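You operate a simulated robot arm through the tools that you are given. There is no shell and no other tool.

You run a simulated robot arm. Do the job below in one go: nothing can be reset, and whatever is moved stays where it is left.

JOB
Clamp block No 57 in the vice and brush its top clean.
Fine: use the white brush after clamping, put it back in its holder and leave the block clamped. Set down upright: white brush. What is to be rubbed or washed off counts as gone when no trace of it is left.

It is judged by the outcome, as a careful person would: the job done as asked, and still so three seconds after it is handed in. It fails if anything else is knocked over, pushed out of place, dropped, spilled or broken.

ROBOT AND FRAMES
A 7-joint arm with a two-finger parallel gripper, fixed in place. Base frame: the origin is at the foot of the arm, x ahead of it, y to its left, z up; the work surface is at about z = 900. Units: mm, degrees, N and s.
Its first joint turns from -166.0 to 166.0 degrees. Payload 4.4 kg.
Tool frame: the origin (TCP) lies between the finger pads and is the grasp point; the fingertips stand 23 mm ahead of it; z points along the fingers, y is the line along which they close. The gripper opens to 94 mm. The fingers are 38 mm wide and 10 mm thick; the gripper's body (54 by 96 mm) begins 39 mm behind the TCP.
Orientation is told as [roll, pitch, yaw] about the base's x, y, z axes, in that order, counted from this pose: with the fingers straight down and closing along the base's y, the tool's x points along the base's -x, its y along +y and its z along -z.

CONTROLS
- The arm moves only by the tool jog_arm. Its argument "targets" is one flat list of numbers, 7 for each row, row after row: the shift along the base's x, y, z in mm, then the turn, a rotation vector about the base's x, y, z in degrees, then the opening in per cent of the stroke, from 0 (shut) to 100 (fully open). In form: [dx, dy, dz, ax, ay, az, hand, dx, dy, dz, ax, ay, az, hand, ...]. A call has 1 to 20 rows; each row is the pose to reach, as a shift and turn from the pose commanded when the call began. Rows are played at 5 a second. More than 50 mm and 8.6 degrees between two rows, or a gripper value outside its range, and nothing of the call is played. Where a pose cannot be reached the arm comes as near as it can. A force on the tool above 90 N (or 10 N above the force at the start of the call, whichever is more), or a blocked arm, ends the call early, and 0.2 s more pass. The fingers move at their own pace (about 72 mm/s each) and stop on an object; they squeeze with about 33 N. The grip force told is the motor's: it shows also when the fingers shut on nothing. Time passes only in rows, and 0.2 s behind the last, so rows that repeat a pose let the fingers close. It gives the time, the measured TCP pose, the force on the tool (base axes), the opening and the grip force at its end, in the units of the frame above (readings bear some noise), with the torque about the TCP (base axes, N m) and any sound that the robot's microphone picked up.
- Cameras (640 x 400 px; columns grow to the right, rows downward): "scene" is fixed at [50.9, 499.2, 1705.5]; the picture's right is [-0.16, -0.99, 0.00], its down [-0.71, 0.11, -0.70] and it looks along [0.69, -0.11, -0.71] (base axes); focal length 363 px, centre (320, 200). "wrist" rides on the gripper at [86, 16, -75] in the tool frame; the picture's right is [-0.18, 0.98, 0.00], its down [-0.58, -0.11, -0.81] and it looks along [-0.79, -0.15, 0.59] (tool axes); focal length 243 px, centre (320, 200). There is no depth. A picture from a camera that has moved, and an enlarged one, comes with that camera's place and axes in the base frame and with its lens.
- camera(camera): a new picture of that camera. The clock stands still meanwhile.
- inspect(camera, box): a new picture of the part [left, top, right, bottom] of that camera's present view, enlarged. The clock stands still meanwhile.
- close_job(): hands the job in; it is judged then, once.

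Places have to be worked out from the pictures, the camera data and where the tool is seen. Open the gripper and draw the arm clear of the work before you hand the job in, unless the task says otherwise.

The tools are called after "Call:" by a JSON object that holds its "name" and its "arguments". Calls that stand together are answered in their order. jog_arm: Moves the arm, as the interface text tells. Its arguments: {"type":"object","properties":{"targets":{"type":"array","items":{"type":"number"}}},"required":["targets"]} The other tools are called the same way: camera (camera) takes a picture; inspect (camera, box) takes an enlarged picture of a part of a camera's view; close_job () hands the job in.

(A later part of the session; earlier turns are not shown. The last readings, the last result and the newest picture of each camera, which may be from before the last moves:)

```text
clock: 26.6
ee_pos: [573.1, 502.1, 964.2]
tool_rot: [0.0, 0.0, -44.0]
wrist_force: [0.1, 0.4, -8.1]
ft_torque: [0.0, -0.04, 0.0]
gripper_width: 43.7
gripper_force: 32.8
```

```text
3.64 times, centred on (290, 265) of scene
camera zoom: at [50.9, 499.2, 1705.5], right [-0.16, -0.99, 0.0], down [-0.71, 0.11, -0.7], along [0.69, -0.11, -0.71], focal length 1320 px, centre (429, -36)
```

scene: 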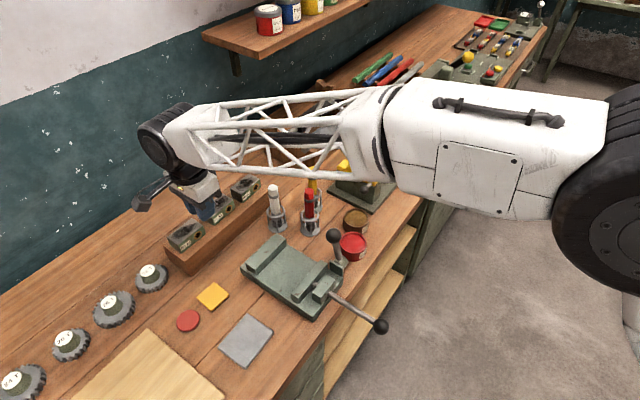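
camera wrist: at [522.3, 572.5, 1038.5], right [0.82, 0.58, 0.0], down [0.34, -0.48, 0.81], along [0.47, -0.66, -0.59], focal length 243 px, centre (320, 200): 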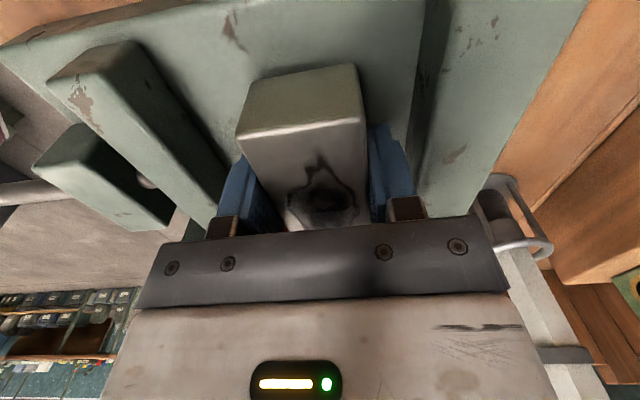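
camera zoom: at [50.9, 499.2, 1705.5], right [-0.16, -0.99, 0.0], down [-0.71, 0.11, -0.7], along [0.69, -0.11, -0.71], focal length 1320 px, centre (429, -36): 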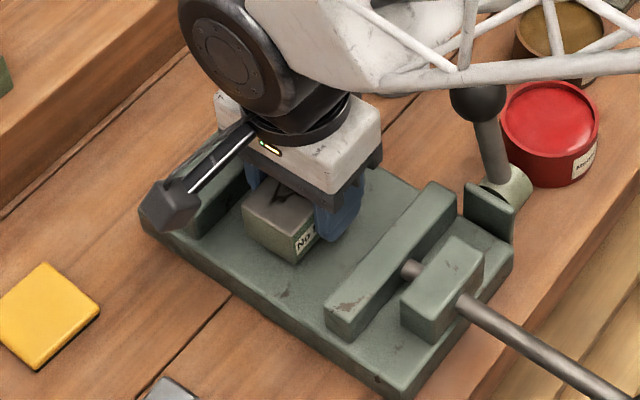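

The lever and jaws are clear. I lower in small steps until the block touches the bed.

Call:
{"name": "jog_arm", "arguments": {"targets": [0, 0, -2, 0, 0, 0, 0, 0, 0, -4, 0, 0, 0, 0, 0, 0, -6, 0, 0, 0, 0, 0, 0, -7, 0, 0, 0, 0, 0, 0, -8, 0, 0, 0, 0]}}

```text
clock: 27.8
ee_pos: [570.6, 499.7, 954.4]
tool_rot: [0.0, 0.1, -44.0]
wrist_force: [0.4, -0.1, -7.4]
ft_torque: [-0.02, 0.01, -0.02]
gripper_width: 43.9
gripper_force: 32.5
```

No contact yet, since the full weight still hangs at z 954. I continue down.

Call:
{"name": "jog_arm", "arguments": {"targets": [0, 0, -1, 0, 0, 0, 0, 0, 0, -2, 0, 0, 0, 0, 0, 0, -3, 0, 0, 0, 0, 0, 0, -4, 0, 0, 0, 0, 0, 0, -5, 0, 0, 0, 0, 0, 0, -6, 0, 0, 0, 0]}}

Call:
{"name": "inspect", "arguments": {"camera": "scene", "box": [250, 240, 320, 300]}}

```text
clock: 29.2
ee_pos: [571.9, 500.7, 953.2]
tool_rot: [0.2, 0.1, -44.0]
wrist_force: [-12.3, -14.6, 81.0]
ft_torque: [-1.96, 1.96, 0.04]
gripper_width: 43.9
gripper_force: 33.4
```

```text
6.67 times, centred on (285, 270) of scene
camera zoom: at [50.9, 499.2, 1705.5], right [-0.16, -0.99, 0.0], down [-0.71, 0.11, -0.7], along [0.69, -0.11, -0.71], focal length 2419 px, centre (553, -267)
```

zoom: 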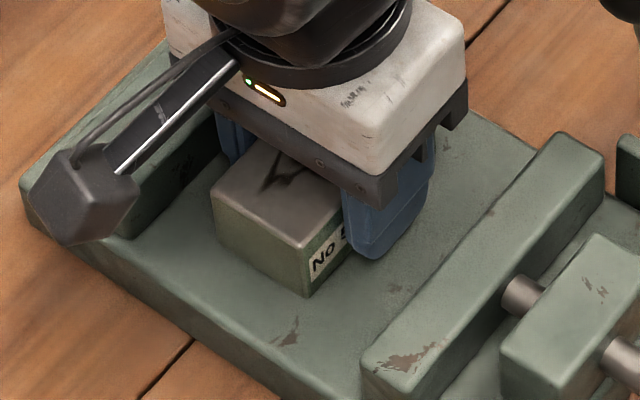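

The block is pressed onto the bed (81 N), so the bed is at about z 929. I unload and open the fingers to about 58 mm.

Call:
{"name": "jog_arm", "arguments": {"targets": [0, 0, 3, 0, 0, 0, 0, 0, 0, 4, 0, 0, 0, 0]}}

```text
clock: 29.8
ee_pos: [572.1, 500.8, 952.3]
tool_rot: [-0.1, 0.0, -44.0]
wrist_force: [26.8, 14.2, 37.2]
ft_torque: [-0.36, 0.38, 0.12]
gripper_width: 44.1
gripper_force: 32.7
```

Call:
{"name": "jog_arm", "arguments": {"targets": [0, 0, 1, 0, 0, 0, 0, 0, 0, 2, 0, 0, 0, 0]}}

```text
clock: 30.4
ee_pos: [570.3, 497.4, 952.8]
tool_rot: [-0.2, -0.1, -44.0]
wrist_force: [3.4, 6.7, 3.0]
ft_torque: [0.26, -0.39, 0.15]
gripper_width: 43.9
gripper_force: 33.1
```

The load is nearly relieved (3 N), with the block standing on the bed. I open to about 58 mm and then lift straight up.

Call:
{"name": "jog_arm", "arguments": {"targets": [0, 0, 1, 0, 0, 0, 48, 0, 0, 1, 0, 0, 0, 60, 0, 0, 1, 0, 0, 0, 60]}}

Call:
{"name": "camera", "arguments": {"camera": "wrist"}}

```text
clock: 31.2
ee_pos: [571.8, 500.1, 958.2]
tool_rot: [0.0, 0.0, -44.0]
wrist_force: [0.1, -0.9, -0.2]
ft_torque: [0.06, 0.0, -0.04]
gripper_width: 56.7
gripper_force: 0.0
```

```text
taken
camera wrist: at [521.5, 572.4, 1031.6], right [0.82, 0.58, 0.0], down [0.34, -0.48, 0.81], along [0.47, -0.66, -0.59], focal length 243 px, centre (320, 200)
```

wrist: 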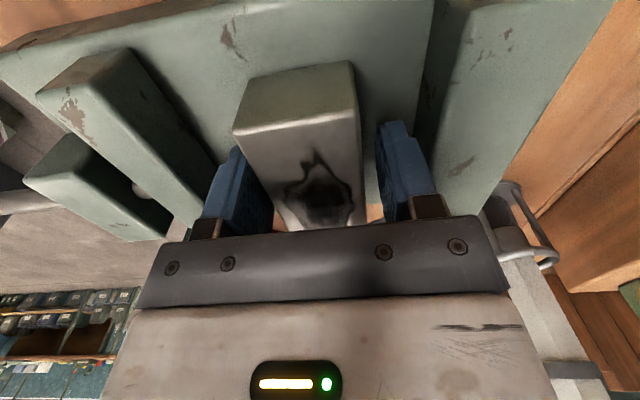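

The block is released and standing between the jaws. I rise clear and look at it and at the vice handle.

Call:
{"name": "jog_arm", "arguments": {"targets": [0, 0, 10, 0, 0, 0, 60, 0, 0, 30, 0, 0, 0, 60, 0, 0, 60, 0, 0, 0, 60, 0, 0, 95, 0, 0, 0, 60, 0, 0, 130, 0, 0, 0, 60, 0, 0, 160, 0, 0, 0, 60]}}

Call:
{"name": "camera", "arguments": {"camera": "wrist"}}

Call:
{"name": "camera", "arguments": {"camera": "scene"}}

Call:
{"name": "inspect", "arguments": {"camera": "scene", "box": [235, 220, 395, 340]}}

```text
clock: 32.6
ee_pos: [571.3, 497.3, 1116.4]
tool_rot: [-0.2, 0.0, -43.9]
wrist_force: [-0.3, 1.3, -0.1]
ft_torque: [-0.01, 0.0, -0.01]
gripper_width: 56.3
gripper_force: 0.0
```

```text
taken
camera wrist: at [521.3, 569.4, 1191.0], right [0.82, 0.58, 0.0], down [0.34, -0.48, 0.81], along [0.47, -0.66, -0.59], focal length 243 px, centre (320, 200)
```

wrist: 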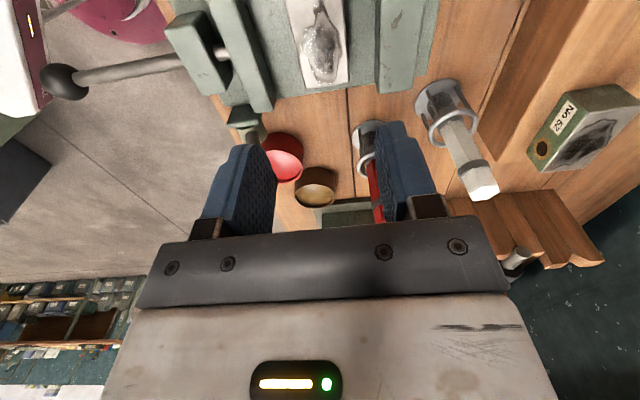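

```text
taken
```

scene: 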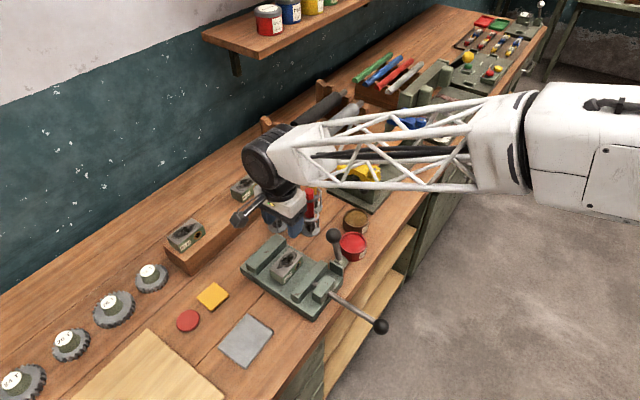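

```text
3.33 times, centred on (315, 280) of scene
camera zoom: at [50.9, 499.2, 1705.5], right [-0.16, -0.99, 0.0], down [-0.71, 0.11, -0.7], along [0.69, -0.11, -0.71], focal length 1210 px, centre (337, -67)
```

zoom: 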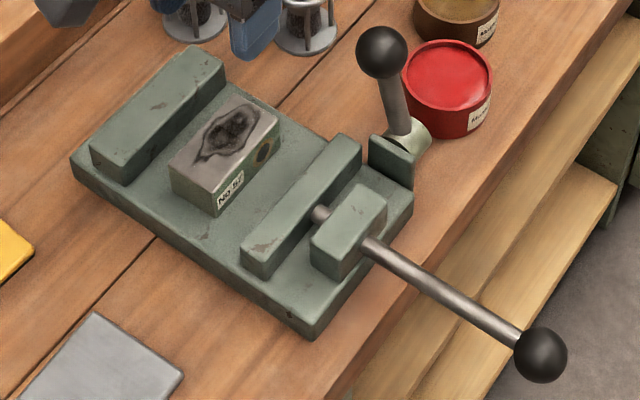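

The block now stands in the vice. The push rod's ball triangulates to (385, 312, 948) with a radius of about 17.5, and the rod axis runs at 45°. I shut the fingers and go behind the ball, to push it towards the fixed jaw.

Call:
{"name": "jog_arm", "arguments": {"targets": [-27, -27, -8, 0, 0, 0, 30, -54, -54, -16, 0, 0, 0, 0, -81, -81, -24, 0, 0, 0, 0, -108, -108, -32, 0, 0, 0, 0, -135, -135, -40, 0, 0, 0, 0, -162, -162, -48, 0, 0, 0, 0, -189, -189, -56, 0, 0, 0, 0, -214, -214, -64, 0, 0, 0, 0]}}

Call:
{"name": "camera", "arguments": {"camera": "wrist"}}

Call:
{"name": "camera", "arguments": {"camera": "scene"}}

```text
clock: 34.4
ee_pos: [356.0, 284.0, 1051.4]
tool_rot: [0.1, 0.0, -44.0]
wrist_force: [-0.2, 0.1, 0.1]
ft_torque: [0.0, 0.01, -0.03]
gripper_width: 0.0
gripper_force: 33.3
```

```text
taken
camera wrist: at [306.9, 356.5, 1126.4], right [0.81, 0.58, 0.0], down [0.34, -0.48, 0.81], along [0.47, -0.66, -0.59], focal length 243 px, centre (320, 200)
```

wrist: 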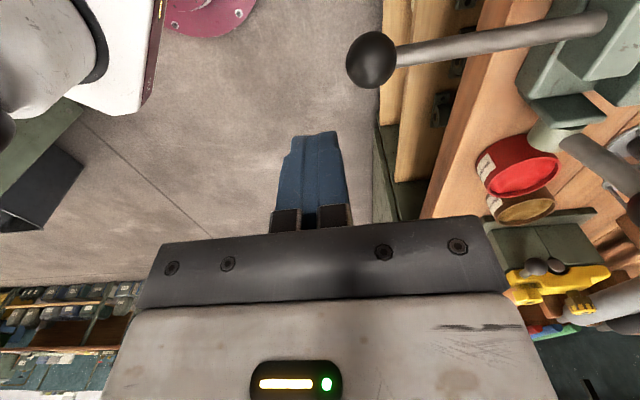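

```text
taken
```

scene: 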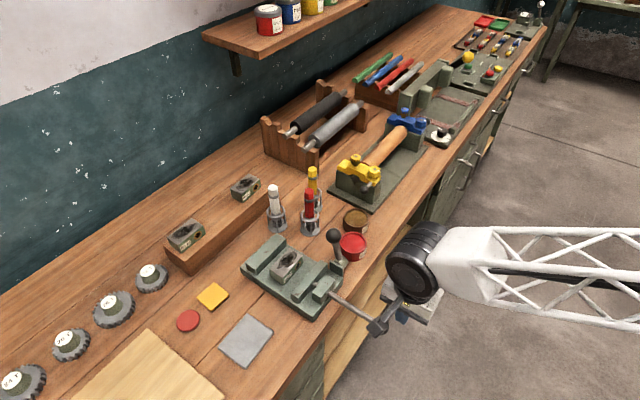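

From here the ball is 39 mm ahead of the TCP along the rod axis. I lower the shut fingers behind it, 5 mm further back.

Call:
{"name": "jog_arm", "arguments": {"targets": [-4, -4, -30, 0, 0, 0, 0, -4, -4, -60, 0, 0, 0, 0, -4, -4, -85, 0, 0, 0, 0, -4, -4, -101, 0, 0, 0, 0]}}

Call:
{"name": "camera", "arguments": {"camera": "wrist"}}

Call:
{"name": "inspect", "arguments": {"camera": "scene", "box": [300, 230, 460, 370]}}

```text
clock: 35.4
ee_pos: [353.7, 280.9, 951.4]
tool_rot: [0.0, 0.0, -43.9]
wrist_force: [0.2, 0.3, 1.2]
ft_torque: [0.03, 0.01, -0.02]
gripper_width: 0.0
gripper_force: 33.5
```

```text
taken
camera wrist: at [304.1, 353.7, 1026.2], right [0.82, 0.58, 0.0], down [0.34, -0.48, 0.81], along [0.47, -0.66, -0.59], focal length 243 px, centre (320, 200)
```

wrist: 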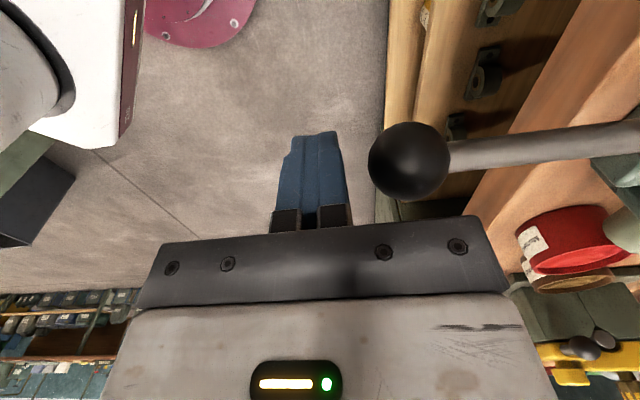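

```text
2.86 times, centred on (380, 300) of scene
camera zoom: at [50.9, 499.2, 1705.5], right [-0.16, -0.99, 0.0], down [-0.71, 0.11, -0.7], along [0.69, -0.11, -0.71], focal length 1037 px, centre (149, -86)
```

zoom: 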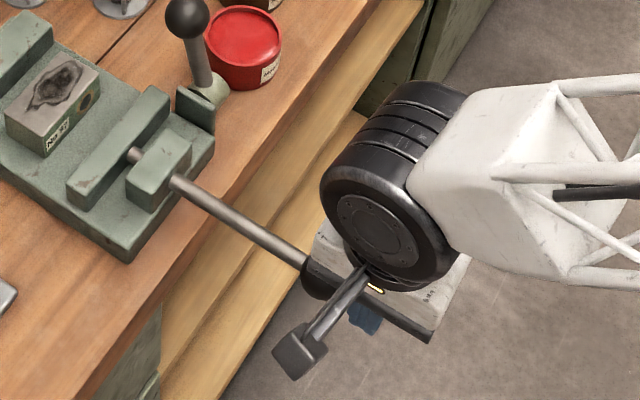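

The ball is level with the fingers. I push along the rod axis (0.709, 0.705) in steps for the first 50 mm.

Call:
{"name": "jog_arm", "arguments": {"targets": [4, 4, 0, 0, 0, 0, 0, 8, 8, 0, 0, 0, 0, 0, 12, 12, 0, 0, 0, 0, 0, 16, 16, 0, 0, 0, 0, 0, 21, 21, 0, 0, 0, 0, 0, 26, 26, 0, 0, 0, 0, 0, 31, 31, 0, 0, 0, 0, 0, 35, 35, 0, 0, 0, 0, 0]}}

Call:
{"name": "camera", "arguments": {"camera": "wrist"}}

Call:
{"name": "inspect", "arguments": {"camera": "scene", "box": [230, 220, 430, 370]}}

```text
clock: 37.2
ee_pos: [389.1, 316.0, 951.6]
tool_rot: [0.0, 0.0, -44.0]
wrist_force: [-4.0, -1.9, -1.6]
ft_torque: [-0.03, 0.02, 0.01]
gripper_width: 0.2
gripper_force: 33.0
```

```text
taken
camera wrist: at [338.7, 388.8, 1025.8], right [0.82, 0.58, 0.0], down [0.34, -0.48, 0.81], along [0.47, -0.66, -0.59], focal length 243 px, centre (320, 200)
```

wrist: 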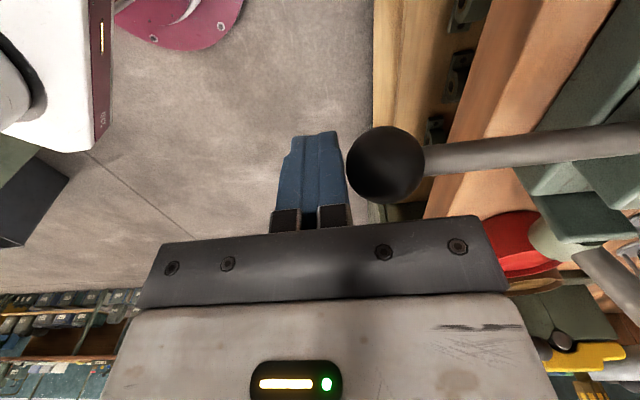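

```text
2.67 times, centred on (330, 295) of scene
camera zoom: at [50.9, 499.2, 1705.5], right [-0.16, -0.99, 0.0], down [-0.71, 0.11, -0.7], along [0.69, -0.11, -0.71], focal length 968 px, centre (293, -53)
```

zoom: 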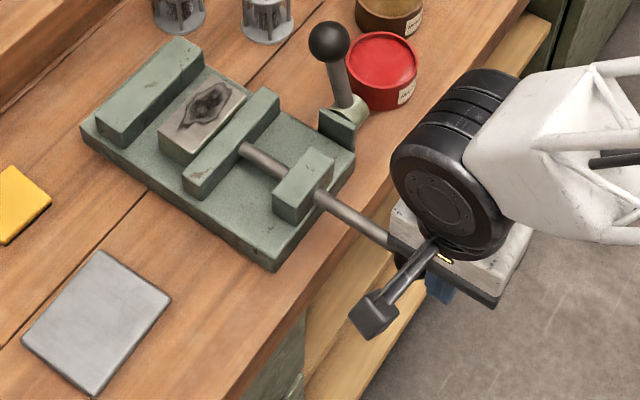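

The jaw slides freely with about 5 N of drag and has nearly reached the block. I continue pushing until it is tight.

Call:
{"name": "jog_arm", "arguments": {"targets": [3, 3, 0, 0, 0, 0, 0, 6, 6, 0, 0, 0, 0, 0, 9, 9, 0, 0, 0, 0, 0, 12, 12, 0, 0, 0, 0, 0, 15, 15, 0, 0, 0, 0, 0, 17, 17, 0, 0, 0, 0, 0, 19, 19, 0, 0, 0, 0, 0]}}

Call:
{"name": "inspect", "arguments": {"camera": "scene", "box": [230, 220, 350, 320]}}

```text
clock: 38.8
ee_pos: [407.7, 336.7, 952.0]
tool_rot: [0.0, 0.0, -43.9]
wrist_force: [-16.5, -17.5, 5.7]
ft_torque: [0.03, -0.02, -0.01]
gripper_width: 0.0
gripper_force: 33.0
```

```text
4.00 times, centred on (290, 270) of scene
camera zoom: at [50.9, 499.2, 1705.5], right [-0.16, -0.99, 0.0], down [-0.71, 0.11, -0.7], along [0.69, -0.11, -0.71], focal length 1452 px, centre (440, -80)
```

zoom: 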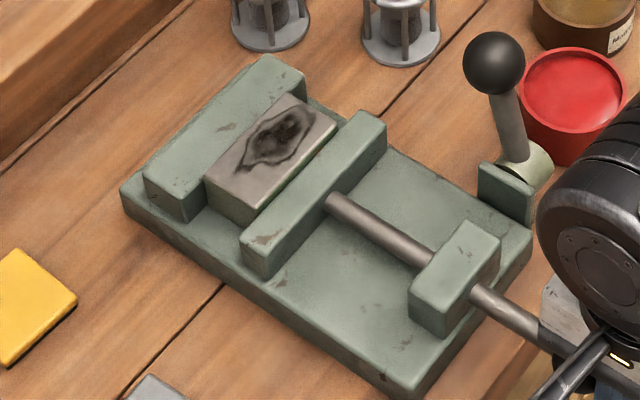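

The force has risen to 24 N and the block is close to the fixed jaw. I push on in small steps.

Call:
{"name": "jog_arm", "arguments": {"targets": [1, 1, 0, 0, 0, 0, 0, 2, 2, 0, 0, 0, 0, 0, 3, 3, 0, 0, 0, 0, 0]}}

Call:
{"name": "inspect", "arguments": {"camera": "scene", "box": [255, 230, 325, 290]}}

```text
clock: 39.4
ee_pos: [406.3, 336.2, 951.7]
tool_rot: [-0.3, 0.0, -44.1]
wrist_force: [-30.6, -24.2, 25.8]
ft_torque: [0.18, -0.16, 0.07]
gripper_width: 0.1
gripper_force: 33.3
stopped in row 2: the force on the tool passed its limit at 98 N (the readings are from after the stop); the commanded pose is now the measured one
```

```text
6.67 times, centred on (290, 260) of scene
camera zoom: at [50.9, 499.2, 1705.5], right [-0.16, -0.99, 0.0], down [-0.71, 0.11, -0.7], along [0.69, -0.11, -0.71], focal length 2419 px, centre (520, -200)
```

zoom: 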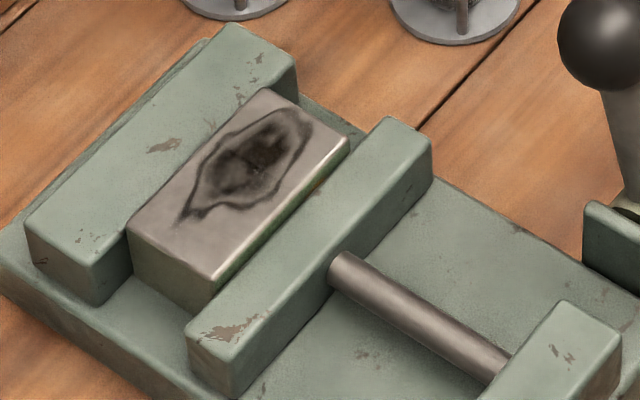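

The block is tight between both jaws (98 N stop). I back off from the ball, rise, and turn the tool to yaw +45 so the fingers can grip the lever ball.

Call:
{"name": "jog_arm", "arguments": {"targets": [-7, -7, 0, 0, 0, 0, 0, -14, -14, 0, 0, 0, 0, 0, -14, -14, 30, 0, 0, 0, 0, -14, -14, 70, 0, 0, 0, 0, -14, -14, 110, 0, 0, 0, 20, -14, -14, 150, 0, 0, 0, 40, -14, -14, 190, 0, 0, 0, 74]}}

Call:
{"name": "jog_arm", "arguments": {"targets": [8, 2, 0, 0, 0, 8.1, 74, 16, 4, 0, 0, 0, 16.2, 74, 24, 6, 0, 0, 0, 24.3, 74, 32, 8, 0, 0, 0, 32.4, 74, 40, 10, 0, 0, 0, 40.5, 74, 48, 12, 0, 0, 0, 48.6, 74, 56, 14, 0, 0, 0, 56.7, 74, 64, 16, 0, 0, 0, 64.8, 74, 72, 18, 0, 0, 0, 72.9, 74, 80, 20, 0, 0, 0, 81, 74, 88, 22, 0, 0, 0, 89, 74]}}

Call:
{"name": "camera", "arguments": {"camera": "wrist"}}

Call:
{"name": "camera", "arguments": {"camera": "scene"}}

```text
clock: 41.0
ee_pos: [394.6, 323.1, 1139.3]
tool_rot: [-0.2, 0.0, -44.0]
wrist_force: [-0.2, -0.8, -0.4]
ft_torque: [0.02, 0.0, -0.01]
gripper_width: 69.8
gripper_force: 0.0
```

```text
clock: 43.4
ee_pos: [481.3, 343.3, 1140.9]
tool_rot: [-0.2, 0.0, 45.1]
wrist_force: [0.9, 0.4, -0.4]
ft_torque: [-0.01, 0.0, 0.05]
gripper_width: 69.6
gripper_force: 0.1
```

```text
taken
camera wrist: at [409.6, 295.3, 1215.3], right [-0.57, 0.82, 0.0], down [0.48, 0.34, 0.81], along [0.67, 0.46, -0.59], focal length 243 px, centre (320, 200)
```

wrist: 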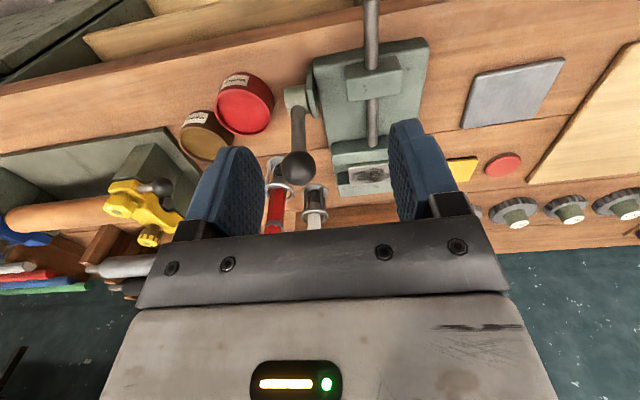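

```text
taken
```

scene: 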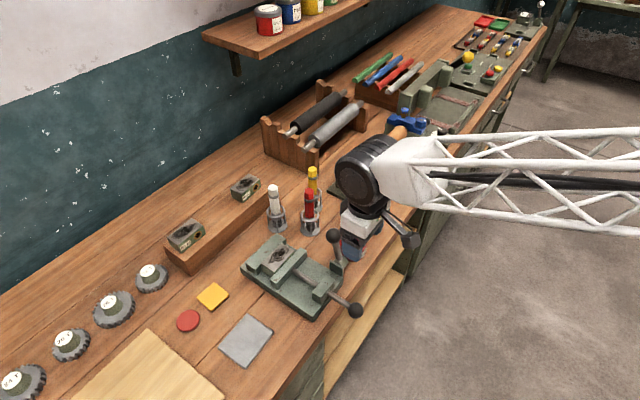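

The lever ball is confirmed at (580, 383, 1034). I enlarge the lever's hub for hints on which way it locks.

Call:
{"name": "inspect", "arguments": {"camera": "wrist", "box": [260, 50, 340, 200]}}

Call:
{"name": "inspect", "arguments": {"camera": "scene", "box": [310, 220, 360, 290]}}

```text
2.67 times, centred on (300, 125) of wrist
camera zoom: at [409.6, 295.3, 1215.3], right [-0.57, 0.82, 0.0], down [0.48, 0.34, 0.81], along [0.67, 0.46, -0.59], focal length 647 px, centre (373, 400)
```

zoom: 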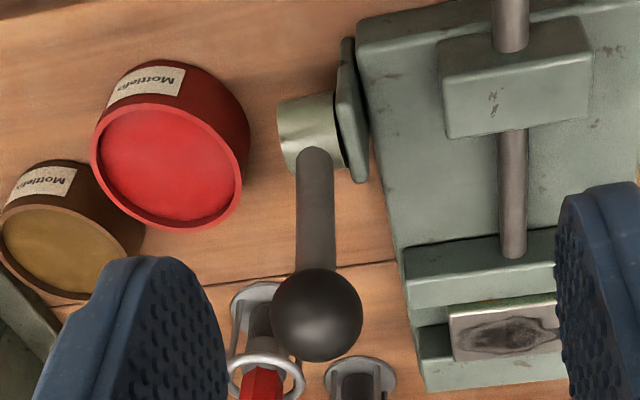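

```text
5.71 times, centred on (335, 255) of scene
camera zoom: at [50.9, 499.2, 1705.5], right [-0.16, -0.99, 0.0], down [-0.71, 0.11, -0.7], along [0.69, -0.11, -0.71], focal length 2074 px, centre (234, -114)
```

zoom: 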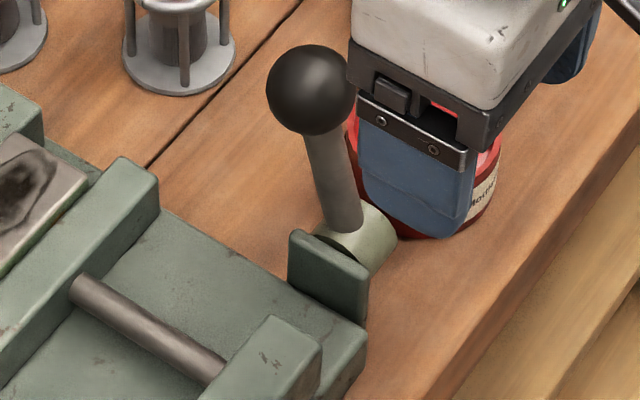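

I move over the ball and lower the open fingers around it.

Call:
{"name": "jog_arm", "arguments": {"targets": [33, 13, -10, 0, 0, 0, 74, 66, 27, -20, 0, 0, 0, 74, 99, 40, -30, 0, 0, 0, 74, 99, 40, -55, 0, 0, 0, 74, 99, 40, -80, 0, 0, 0, 74, 99, 40, -104, 0, 0, 0, 74]}}

Call:
{"name": "camera", "arguments": {"camera": "wrist"}}

Call:
{"name": "inspect", "arguments": {"camera": "scene", "box": [290, 200, 380, 290]}}

```text
clock: 44.8
ee_pos: [580.7, 384.7, 1037.2]
tool_rot: [-0.2, 0.0, 45.0]
wrist_force: [0.4, -0.6, 0.1]
ft_torque: [-0.03, 0.01, 0.0]
gripper_width: 69.6
gripper_force: 0.1
```

```text
taken
camera wrist: at [508.4, 335.6, 1110.8], right [-0.56, 0.83, 0.0], down [0.49, 0.34, 0.81], along [0.67, 0.45, -0.59], focal length 243 px, centre (320, 200)
```

wrist: 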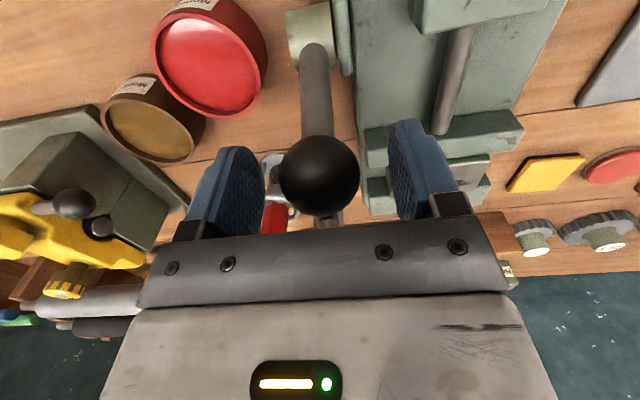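

```text
4.44 times, centred on (335, 245) of scene
camera zoom: at [50.9, 499.2, 1705.5], right [-0.16, -0.99, 0.0], down [-0.71, 0.11, -0.7], along [0.69, -0.11, -0.71], focal length 1613 px, centre (253, 0)
```

zoom: 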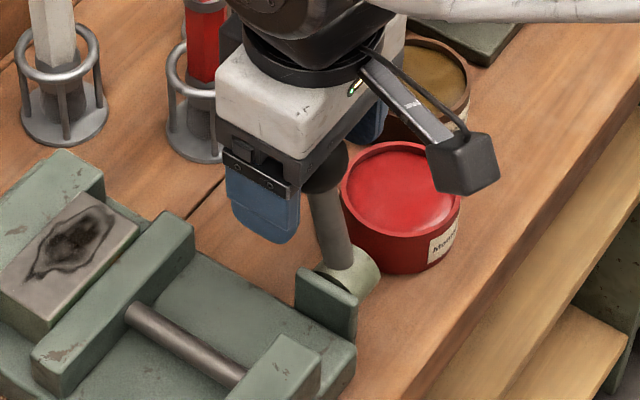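

The ball sits between the pads. I close on it gently.

Call:
{"name": "jog_arm", "arguments": {"targets": [0, 0, -2, 0, 0, 0, 50, 0, 0, -2, 0, 0, 0, 20, 0, 0, -2, 0, 0, 0, 20, 0, 0, -2, 0, 0, 0, 20]}}

```text
clock: 45.8
ee_pos: [579.9, 384.3, 1034.4]
tool_rot: [-0.3, 0.0, 45.0]
wrist_force: [-22.9, 23.1, 0.9]
ft_torque: [0.05, -0.04, -0.05]
gripper_width: 36.8
gripper_force: 44.9
```

The grip pushes sideways, so the ball lies a bit further towards (-x, +y). I shift 2 mm that way to unload it.

Call:
{"name": "jog_arm", "arguments": {"targets": [-1.5, 1.5, 0, 0, 0, 0, 20, -1.5, 1.5, 0, 0, 0, 0, 20]}}

```text
clock: 46.4
ee_pos: [579.1, 384.6, 1034.7]
tool_rot: [-0.3, -0.1, 45.1]
wrist_force: [6.9, -10.1, -1.3]
ft_torque: [-0.16, 0.12, 0.03]
gripper_width: 37.0
gripper_force: 45.1
```

That's nearly balanced. I try swinging the lever a little towards the base (-d), following its arc.

Call:
{"name": "jog_arm", "arguments": {"targets": [-1.6, -2.4, 0.5, 0, 0, 0, 20, -3.5, -4.2, 1, 0, 0, 0, 20, -5.3, -6, 1.5, 0, 0, 0, 20]}}

```text
clock: 47.2
ee_pos: [574.8, 379.1, 1036.7]
tool_rot: [-0.3, 0.0, 45.1]
wrist_force: [19.9, 1.1, -7.1]
ft_torque: [0.9, -0.85, 0.05]
gripper_width: 37.2
gripper_force: 44.8
```

It gives with about 15 N. I look to check that the lever is really following.

Call:
{"name": "camera", "arguments": {"camera": "wrist"}}

Call:
{"name": "inspect", "arguments": {"camera": "scene", "box": [290, 200, 380, 290]}}

```text
taken
camera wrist: at [502.8, 330.6, 1110.8], right [-0.56, 0.83, 0.0], down [0.49, 0.34, 0.81], along [0.67, 0.45, -0.59], focal length 243 px, centre (320, 200)
```

wrist: 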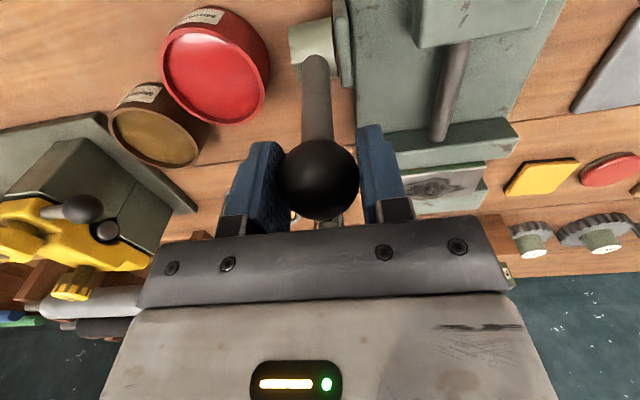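

```text
4.44 times, centred on (335, 245) of scene
camera zoom: at [50.9, 499.2, 1705.5], right [-0.16, -0.99, 0.0], down [-0.71, 0.11, -0.7], along [0.69, -0.11, -0.71], focal length 1613 px, centre (253, 0)
```

zoom: 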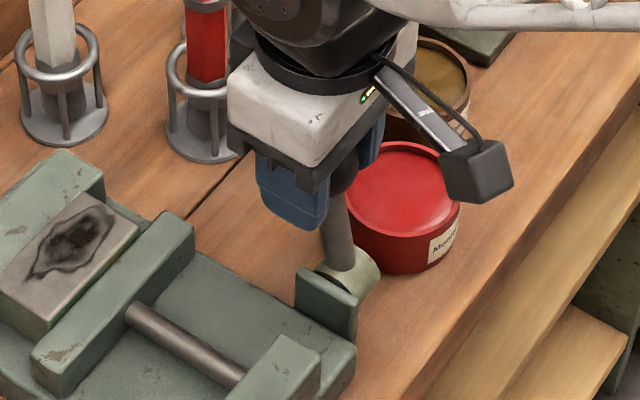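

The lever follows. I continue along the arc (radius about 89 mm about the hub) and watch the force.

Call:
{"name": "jog_arm", "arguments": {"targets": [-3, -3.8, 0.8, 0, 0, 0, 20, -6.5, -7.3, 1.3, 0, 0, 0, 20, -9.7, -10.5, 1.4, 0, 0, 0, 20, -13.1, -13.9, 1.4, 0, 0, 0, 20, -16.5, -17.3, 1, 0, 0, 0, 20, -19.7, -20.5, 0.6, 0, 0, 0, 20]}}

Call:
{"name": "inspect", "arguments": {"camera": "scene", "box": [290, 200, 380, 290]}}

```text
clock: 48.6
ee_pos: [555.0, 359.4, 1036.2]
tool_rot: [-0.3, 0.0, 45.0]
wrist_force: [24.9, -8.0, 9.7]
ft_torque: [0.83, -0.89, 0.04]
gripper_width: 37.3
gripper_force: 44.3
```

```text
4.44 times, centred on (335, 245) of scene
camera zoom: at [50.9, 499.2, 1705.5], right [-0.16, -0.99, 0.0], down [-0.71, 0.11, -0.7], along [0.69, -0.11, -0.71], focal length 1613 px, centre (253, 0)
```

zoom: 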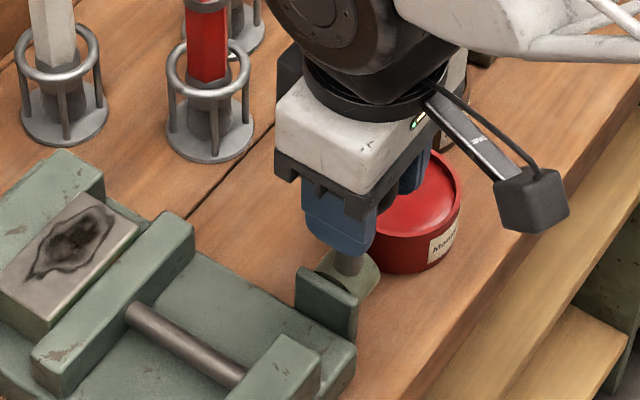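

The lever moves steadily with about 12 N of drag. I keep following the arc to about 50° past vertical.

Call:
{"name": "jog_arm", "arguments": {"targets": [-5.7, -7.1, -1.7, 0, 0, 0, 20, -12, -13.4, -4.5, 0, 0, 0, 20, -18.1, -19.5, -8.1, 0, 0, 0, 20, -23.9, -25.3, -12.6, 0, 0, 0, 20, -29.3, -30.7, -18, 0, 0, 0, 20, -34.2, -35.6, -24.1, 0, 0, 0, 20, -38.8, -40.2, -30.9, 0, 0, 0, 20]}}

Call:
{"name": "camera", "arguments": {"camera": "wrist"}}

Call:
{"name": "inspect", "arguments": {"camera": "scene", "box": [270, 210, 400, 320]}}

```text
clock: 50.2
ee_pos: [515.1, 319.8, 1004.9]
tool_rot: [-0.2, 0.1, 45.0]
wrist_force: [-15.2, 24.0, 6.5]
ft_torque: [0.45, -0.86, 0.07]
gripper_width: 37.7
gripper_force: 45.1
```

```text
taken
camera wrist: at [442.8, 270.3, 1079.6], right [-0.56, 0.83, 0.0], down [0.49, 0.34, 0.81], along [0.67, 0.45, -0.59], focal length 243 px, centre (320, 200)
```

wrist: 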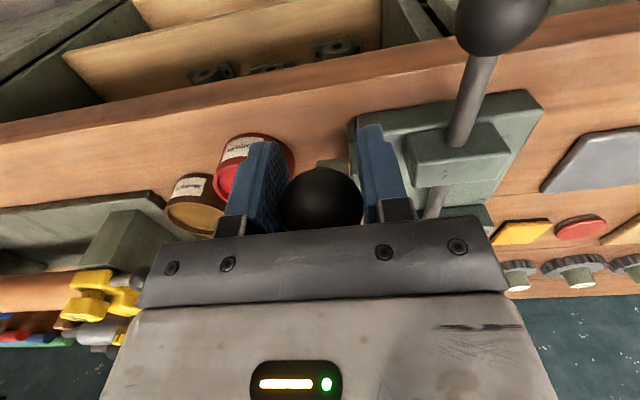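

```text
3.64 times, centred on (335, 265) of scene
camera zoom: at [50.9, 499.2, 1705.5], right [-0.16, -0.99, 0.0], down [-0.71, 0.11, -0.7], along [0.69, -0.11, -0.71], focal length 1320 px, centre (266, -36)
```

zoom: 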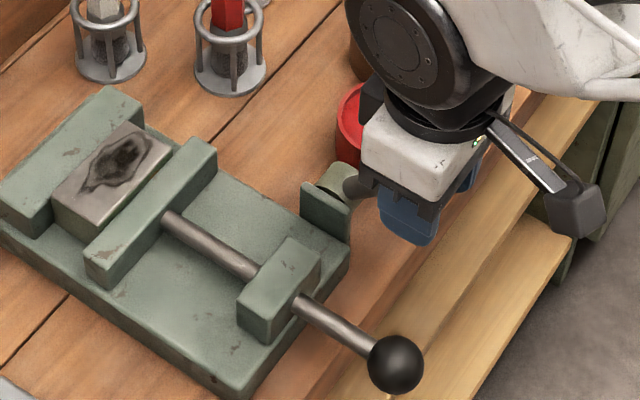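

The lever is at about 50° and still moving easily, with a slight sideways load that I correct. I continue down the arc.

Call:
{"name": "jog_arm", "arguments": {"targets": [-2.7, -1.3, -3.7, 0, 0, 0, 20, -4.7, -3.3, -7.4, 0, 0, 0, 20, -6.6, -5.2, -11.4, 0, 0, 0, 20, -8.1, -6.7, -15.4, 0, 0, 0, 20]}}

Call:
{"name": "inspect", "arguments": {"camera": "scene", "box": [270, 210, 400, 320]}}

```text
clock: 51.2
ee_pos: [507.3, 311.9, 990.6]
tool_rot: [-0.3, -0.1, 45.1]
wrist_force: [2.0, -16.3, 19.2]
ft_torque: [0.93, -0.77, -0.09]
gripper_width: 37.2
gripper_force: 44.7
```

```text
3.64 times, centred on (335, 265) of scene
camera zoom: at [50.9, 499.2, 1705.5], right [-0.16, -0.99, 0.0], down [-0.71, 0.11, -0.7], along [0.69, -0.11, -0.71], focal length 1320 px, centre (266, -36)
```

zoom: 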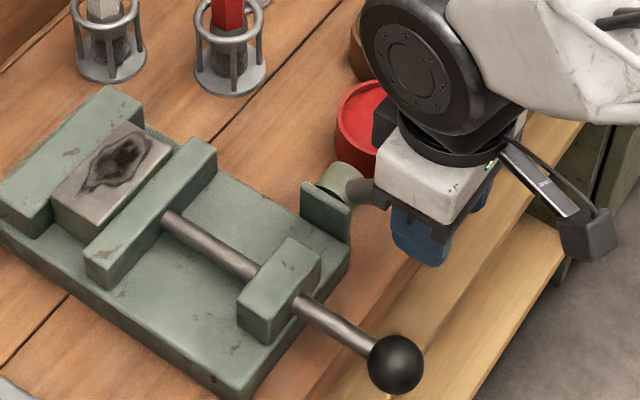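

It's still moving with about 19 N vertically. I follow on towards the horizontal in small steps until it meets its stop.

Call:
{"name": "jog_arm", "arguments": {"targets": [-1.3, -1.8, -4.2, 0, 0, 0, 20, -2.5, -3.1, -8.5, 0, 0, 0, 20, -3.7, -4.3, -13, 0, 0, 0, 20, -4.7, -5.3, -17.3, 0, 0, 0, 20]}}

```text
clock: 52.2
ee_pos: [503.4, 308.2, 976.9]
tool_rot: [-0.3, -0.2, 45.1]
wrist_force: [-3.8, 7.9, 68.4]
ft_torque: [0.43, -0.59, 0.02]
gripper_width: 37.1
gripper_force: 44.9
```

The vertical force has jumped to 68 N, so the lever seems to be at its stop or tightening. I press a little more to be sure.

Call:
{"name": "jog_arm", "arguments": {"targets": [-0.2, -0.2, -1, 0, 0, 0, 20, -0.4, -0.4, -2, 0, 0, 0, 20]}}

Call:
{"name": "camera", "arguments": {"camera": "wrist"}}

Call:
{"name": "inspect", "arguments": {"camera": "scene", "box": [240, 210, 400, 330]}}

```text
clock: 52.6
ee_pos: [504.1, 308.4, 977.3]
tool_rot: [-0.3, -0.5, 45.0]
wrist_force: [-7.2, 7.0, 17.7]
ft_torque: [-0.54, 0.22, -0.02]
gripper_width: 37.1
gripper_force: 45.1
stopped in row 2: the force on the tool passed its limit at 94 N (the readings are from after the stop); the commanded pose is now the measured one
```

```text
taken
camera wrist: at [431.7, 259.3, 1051.2], right [-0.57, 0.82, 0.0], down [0.48, 0.33, 0.81], along [0.67, 0.46, -0.58], focal length 243 px, centre (320, 200)
```

wrist: 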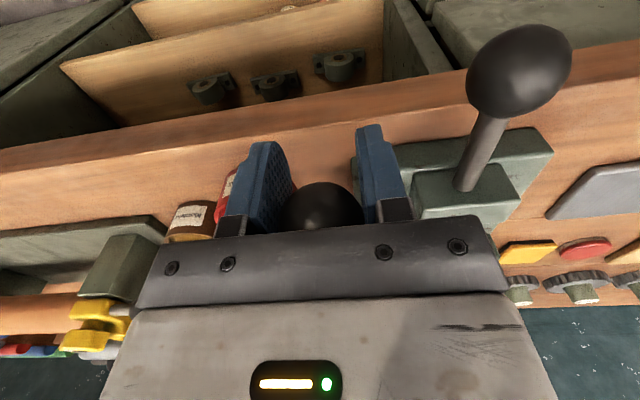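

```text
3.33 times, centred on (320, 270) of scene
camera zoom: at [50.9, 499.2, 1705.5], right [-0.16, -0.99, 0.0], down [-0.71, 0.11, -0.7], along [0.69, -0.11, -0.71], focal length 1210 px, centre (320, -33)
```

zoom: 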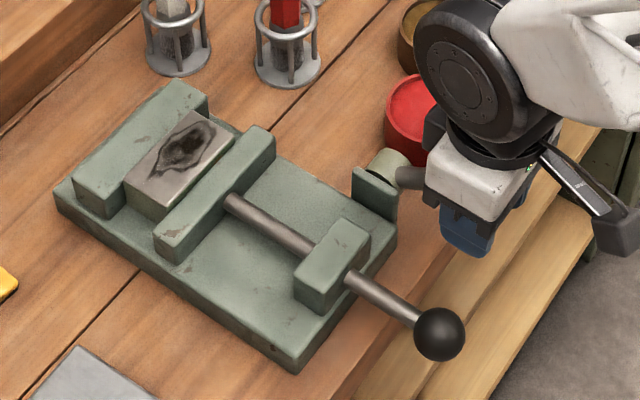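

The lever is down against its stop at about 70°. I open the fingers, rise, and check that the lever stays down.

Call:
{"name": "jog_arm", "arguments": {"targets": [0, 0, 0, 0, 0, 0, 50, 0, 0, 0, 0, 0, 0, 74, 0, 0, 15, 0, 0, 0, 74, 0, 0, 45, 0, 0, 0, 74, 0, 0, 85, 0, 0, 0, 74, -10, -10, 120, 0, 0, 0, 74]}}

Call:
{"name": "camera", "arguments": {"camera": "wrist"}}

Call:
{"name": "inspect", "arguments": {"camera": "scene", "box": [240, 210, 400, 330]}}

```text
clock: 54.0
ee_pos: [493.2, 298.2, 1096.4]
tool_rot: [-0.2, -0.3, 45.0]
wrist_force: [0.5, -0.2, 0.4]
ft_torque: [0.0, 0.0, 0.0]
gripper_width: 69.8
gripper_force: 0.0
```

```text
taken
camera wrist: at [421.8, 248.7, 1170.8], right [-0.57, 0.82, 0.0], down [0.48, 0.33, 0.81], along [0.67, 0.46, -0.59], focal length 243 px, centre (320, 200)
```

wrist: 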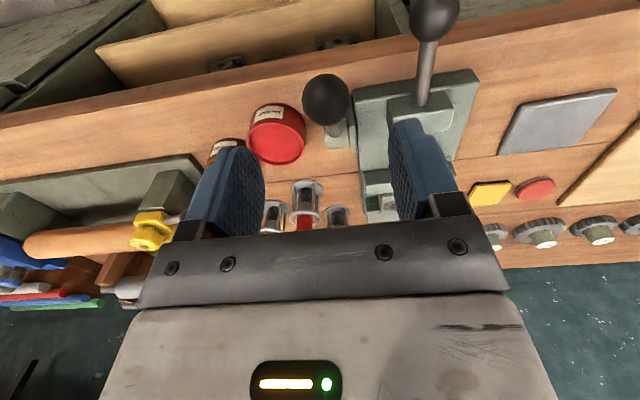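

```text
3.33 times, centred on (320, 270) of scene
camera zoom: at [50.9, 499.2, 1705.5], right [-0.16, -0.99, 0.0], down [-0.71, 0.11, -0.7], along [0.69, -0.11, -0.71], focal length 1210 px, centre (320, -33)
```

zoom: 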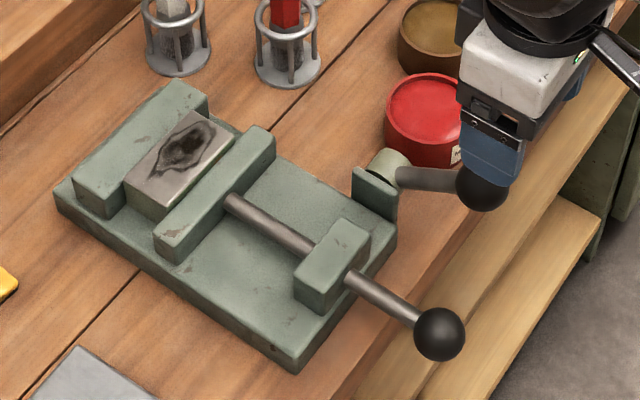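

The lever stays down. To make sure the vice is really locked, I grip the rod ball at about (426, 358, 948) and give it a gentle tug.

Call:
{"name": "jog_arm", "arguments": {"targets": [-22, 20, -10, 0, 0, 0, 74, -45, 40, -20, 0, 0, 0, 74, -67, 60, -30, 0, 0, 0, 74, -67, 60, -65, 0, 0, 0, 74, -67, 60, -100, 0, 0, 0, 74, -67, 60, -130, 0, 0, 0, 74, -67, 60, -147, 0, 0, 0, 74]}}

Call:
{"name": "camera", "arguments": {"camera": "wrist"}}

```text
clock: 55.6
ee_pos: [424.7, 357.9, 950.1]
tool_rot: [-0.3, -0.3, 45.0]
wrist_force: [0.2, -0.1, -0.3]
ft_torque: [0.0, 0.02, 0.01]
gripper_width: 69.5
gripper_force: 0.2
```

```text
taken
camera wrist: at [354.3, 308.0, 1023.6], right [-0.56, 0.83, 0.0], down [0.48, 0.33, 0.81], along [0.67, 0.46, -0.59], focal length 243 px, centre (320, 200)
```

wrist: 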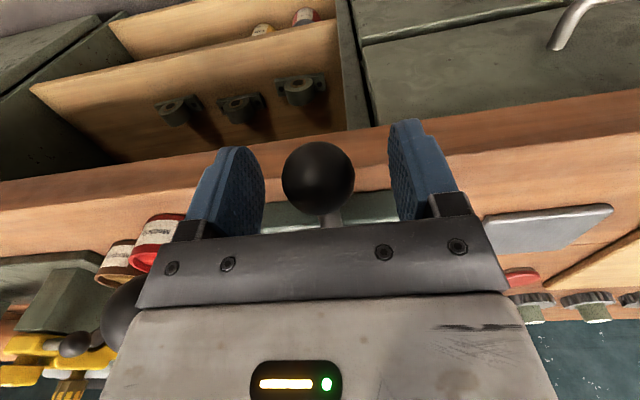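

The ball is between the pads, about 3 mm off-centre. I correct that, close, and tug gently backwards.

Call:
{"name": "jog_arm", "arguments": {"targets": [2, -2, 0, 0, 0, 0, 60, 2, -2, 0, 0, 0, 0, 30, 2, -2, 0, 0, 0, 0, 30, 2, -2, 0, 0, 0, 0, 30]}}

Call:
{"name": "jog_arm", "arguments": {"targets": [-0.7, -0.7, 0, 0, 0, 0, 30, -1.4, -1.4, 0, 0, 0, 0, 30, -1.8, -1.8, 0, 0, 0, 0, 30]}}

```text
clock: 56.6
ee_pos: [427.4, 355.3, 949.6]
tool_rot: [-0.3, -0.3, 45.0]
wrist_force: [-15.8, 16.9, -3.2]
ft_torque: [0.02, -0.01, -0.04]
gripper_width: 38.3
gripper_force: 11.5
```

```text
clock: 57.4
ee_pos: [427.0, 354.6, 951.0]
tool_rot: [-0.3, -0.5, 45.0]
wrist_force: [-9.3, 23.3, 1.6]
ft_torque: [0.13, 0.08, -0.1]
gripper_width: 38.5
gripper_force: 11.0
```

The grip was light, so the ball may be slipping through it. I shut harder, correct the side offset and pull a little more.

Call:
{"name": "jog_arm", "arguments": {"targets": [-1, 1, 0, 0, 0, 0, 0, -1, 1, 0, 0, 0, 0, 0, -2, 0, 0, 0, 0, 0, 0, -3, -1, 0, 0, 0, 0, 0, -3.5, -1.5, 0, 0, 0, 0, 0]}}

Call:
{"name": "inspect", "arguments": {"camera": "scene", "box": [240, 210, 400, 330]}}

```text
clock: 58.6
ee_pos: [425.5, 353.4, 949.4]
tool_rot: [-0.4, -0.4, 45.1]
wrist_force: [13.1, 41.7, -5.0]
ft_torque: [0.21, -0.11, -0.09]
gripper_width: 35.6
gripper_force: 44.7
```

```text
3.33 times, centred on (320, 270) of scene
camera zoom: at [50.9, 499.2, 1705.5], right [-0.16, -0.99, 0.0], down [-0.71, 0.11, -0.7], along [0.69, -0.11, -0.71], focal length 1210 px, centre (320, -33)
```

zoom: 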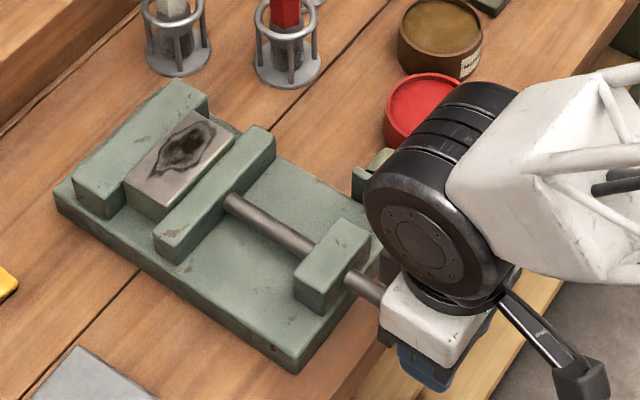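

Resistance is about 39 N against 5 N before, and the jaw did not move, so the vice is locked. I release the ball and rise clear.

Call:
{"name": "jog_arm", "arguments": {"targets": [-1, -1, 0, 0, 0, 0, 40, -1, -1, 0, 0, 0, 0, 74, -1, -1, 0, 0, 0, 0, 74, -1, -1, 40, 0, 0, 0, 74, -1, -1, 90, 0, 0, 0, 74, -1, -1, 140, 0, 0, 0, 74, -1, -1, 190, 0, 0, 0, 74]}}

Call:
{"name": "jog_arm", "arguments": {"targets": [35, 15, 4, 0, 0, 0.5, 74, 70, 30, 7, 0, 0, 1, 74, 105, 45, 10, 0, 0, 1.5, 74, 140, 60, 10, 0, 0, 2, 74, 175, 75, 10, 0, 0, 2.5, 74, 200, 95, 10, 0, 0, 3, 74, 225, 115, 10, 0, 0, 3, 74, 245, 135, 10, 0, 0, 3, 74]}}

Call:
{"name": "camera", "arguments": {"camera": "wrist"}}

Call:
{"name": "inspect", "arguments": {"camera": "scene", "box": [240, 160, 400, 330]}}

```text
clock: 60.2
ee_pos: [424.1, 351.0, 1140.4]
tool_rot: [-0.3, -0.3, 45.1]
wrist_force: [-0.3, 0.1, 0.6]
ft_torque: [0.02, 0.01, -0.01]
gripper_width: 69.4
gripper_force: 0.1
```

```text
clock: 62.0
ee_pos: [665.4, 485.9, 1150.0]
tool_rot: [-0.3, -0.5, 48.0]
wrist_force: [-0.2, 0.3, 0.4]
ft_torque: [0.01, 0.02, 0.06]
gripper_width: 69.8
gripper_force: 0.0
```

```text
taken
camera wrist: at [596.2, 432.7, 1224.7], right [-0.61, 0.79, 0.0], down [0.46, 0.36, 0.81], along [0.65, 0.49, -0.59], focal length 243 px, centre (320, 200)
```

wrist: 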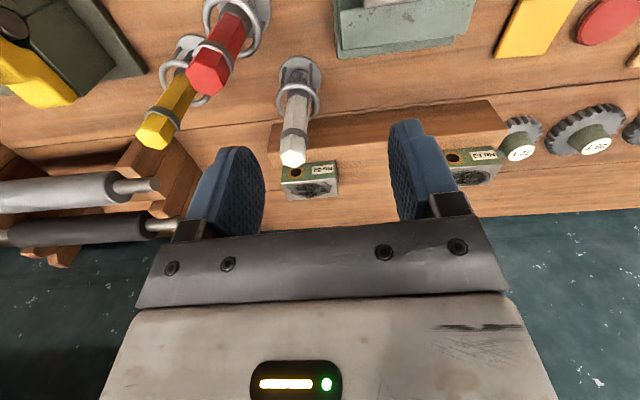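

```text
2.35 times, centred on (320, 245) of scene
camera zoom: at [50.9, 499.2, 1705.5], right [-0.16, -0.99, 0.0], down [-0.71, 0.11, -0.7], along [0.69, -0.11, -0.71], focal length 854 px, centre (320, 94)
```

zoom: 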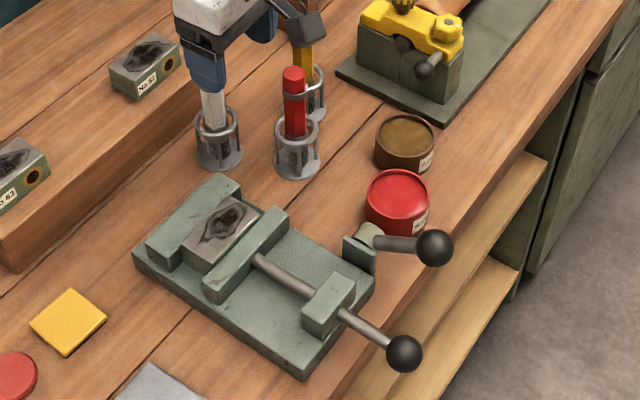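

The vice is locked with the block in it. I enlarge the white brush in the wrist view to fix its axis.

Call:
{"name": "inspect", "arguments": {"camera": "wrist", "box": [260, 40, 350, 180]}}

```text
2.86 times, centred on (305, 110) of wrist
camera zoom: at [596.2, 432.7, 1224.7], right [-0.61, 0.79, 0.0], down [0.46, 0.36, 0.81], along [0.65, 0.49, -0.59], focal length 693 px, centre (363, 457)
```

zoom: 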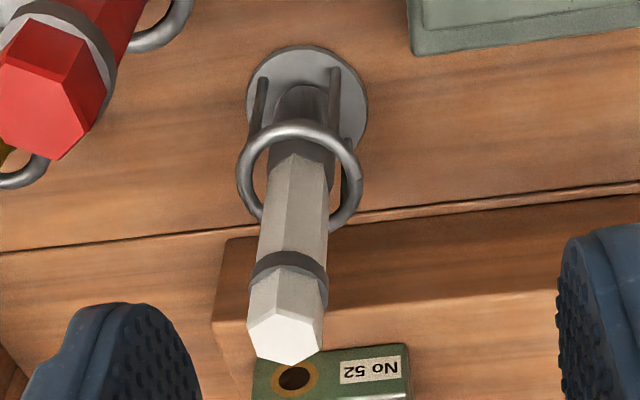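

The brush axis is at (739.5, 510), upright, with its top at about z 1058. I move over it with yaw 45 and a levelled tool, and check before lowering around it.

Call:
{"name": "jog_arm", "arguments": {"targets": [25, 8, -8, 0.1, 0.1, -1, 74, 50, 16, -16, 0.2, 0.2, -2, 74, 74, 24, -30, 0.3, 0.4, -3, 74, 74, 24, -50, 0.3, 0.4, -3, 74]}}

Call:
{"name": "camera", "arguments": {"camera": "wrist"}}

Call:
{"name": "inspect", "arguments": {"camera": "scene", "box": [220, 130, 340, 250]}}

```text
clock: 63.0
ee_pos: [740.7, 508.7, 1098.2]
tool_rot: [0.2, -0.2, 45.0]
wrist_force: [-0.2, -0.1, 1.1]
ft_torque: [0.03, 0.01, 0.0]
gripper_width: 69.3
gripper_force: 0.0
```

```text
taken
camera wrist: at [669.1, 459.8, 1173.1], right [-0.56, 0.83, 0.0], down [0.49, 0.33, 0.81], along [0.67, 0.46, -0.59], focal length 243 px, centre (320, 200)
```

wrist: 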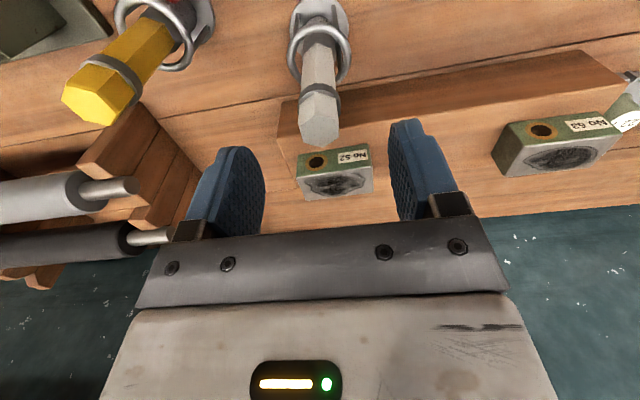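

```text
3.33 times, centred on (280, 190) of scene
camera zoom: at [50.9, 499.2, 1705.5], right [-0.16, -0.99, 0.0], down [-0.71, 0.11, -0.7], along [0.69, -0.11, -0.71], focal length 1210 px, centre (453, 233)
```

zoom: 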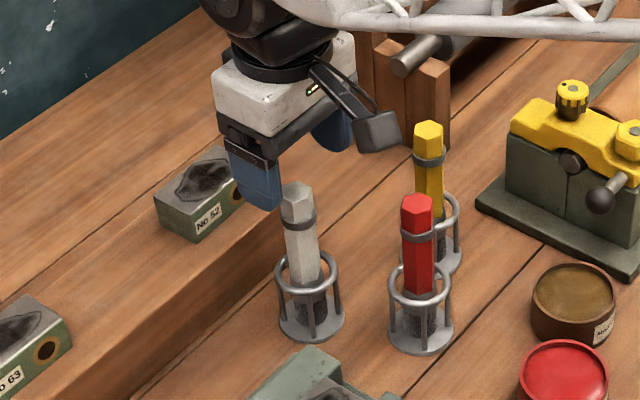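

The brush is centred to within about 2 mm. I lower around it to z about 1030, slowly at the end.

Call:
{"name": "jog_arm", "arguments": {"targets": [2, 2, -20, 0, 0, 0, 74, 2, 2, -40, 0, 0, 0, 74, 2, 2, -55, 0, 0, 0, 74, 2, 2, -64, 0, 0, 0, 74, 2, 2, -68, 0, 0, 0, 74]}}

Call:
{"name": "camera", "arguments": {"camera": "wrist"}}

Call:
{"name": "inspect", "arguments": {"camera": "scene", "box": [240, 160, 320, 240]}}

```text
clock: 64.2
ee_pos: [743.0, 511.9, 1031.2]
tool_rot: [0.2, -0.3, 45.0]
wrist_force: [0.5, 0.6, -0.1]
ft_torque: [0.0, 0.0, -0.01]
gripper_width: 69.5
gripper_force: 0.0
```

```text
taken
camera wrist: at [671.2, 463.0, 1105.2], right [-0.57, 0.82, 0.0], down [0.49, 0.33, 0.81], along [0.67, 0.46, -0.59], focal length 243 px, centre (320, 200)
```

wrist: 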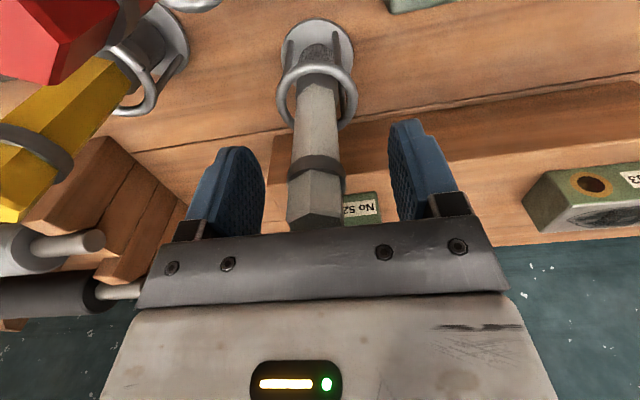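

```text
5.00 times, centred on (280, 200) of scene
camera zoom: at [50.9, 499.2, 1705.5], right [-0.16, -0.99, 0.0], down [-0.71, 0.11, -0.7], along [0.69, -0.11, -0.71], focal length 1815 px, centre (520, 200)
```

zoom: 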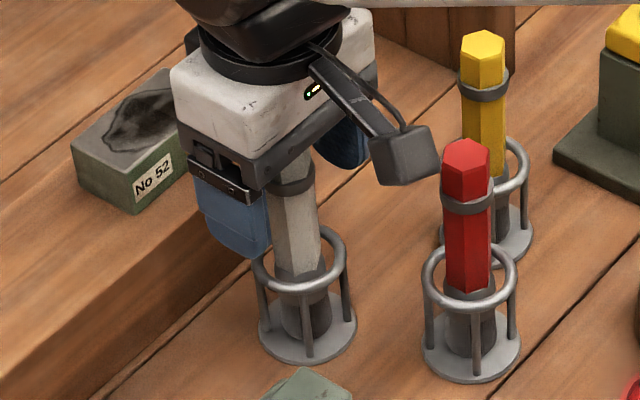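

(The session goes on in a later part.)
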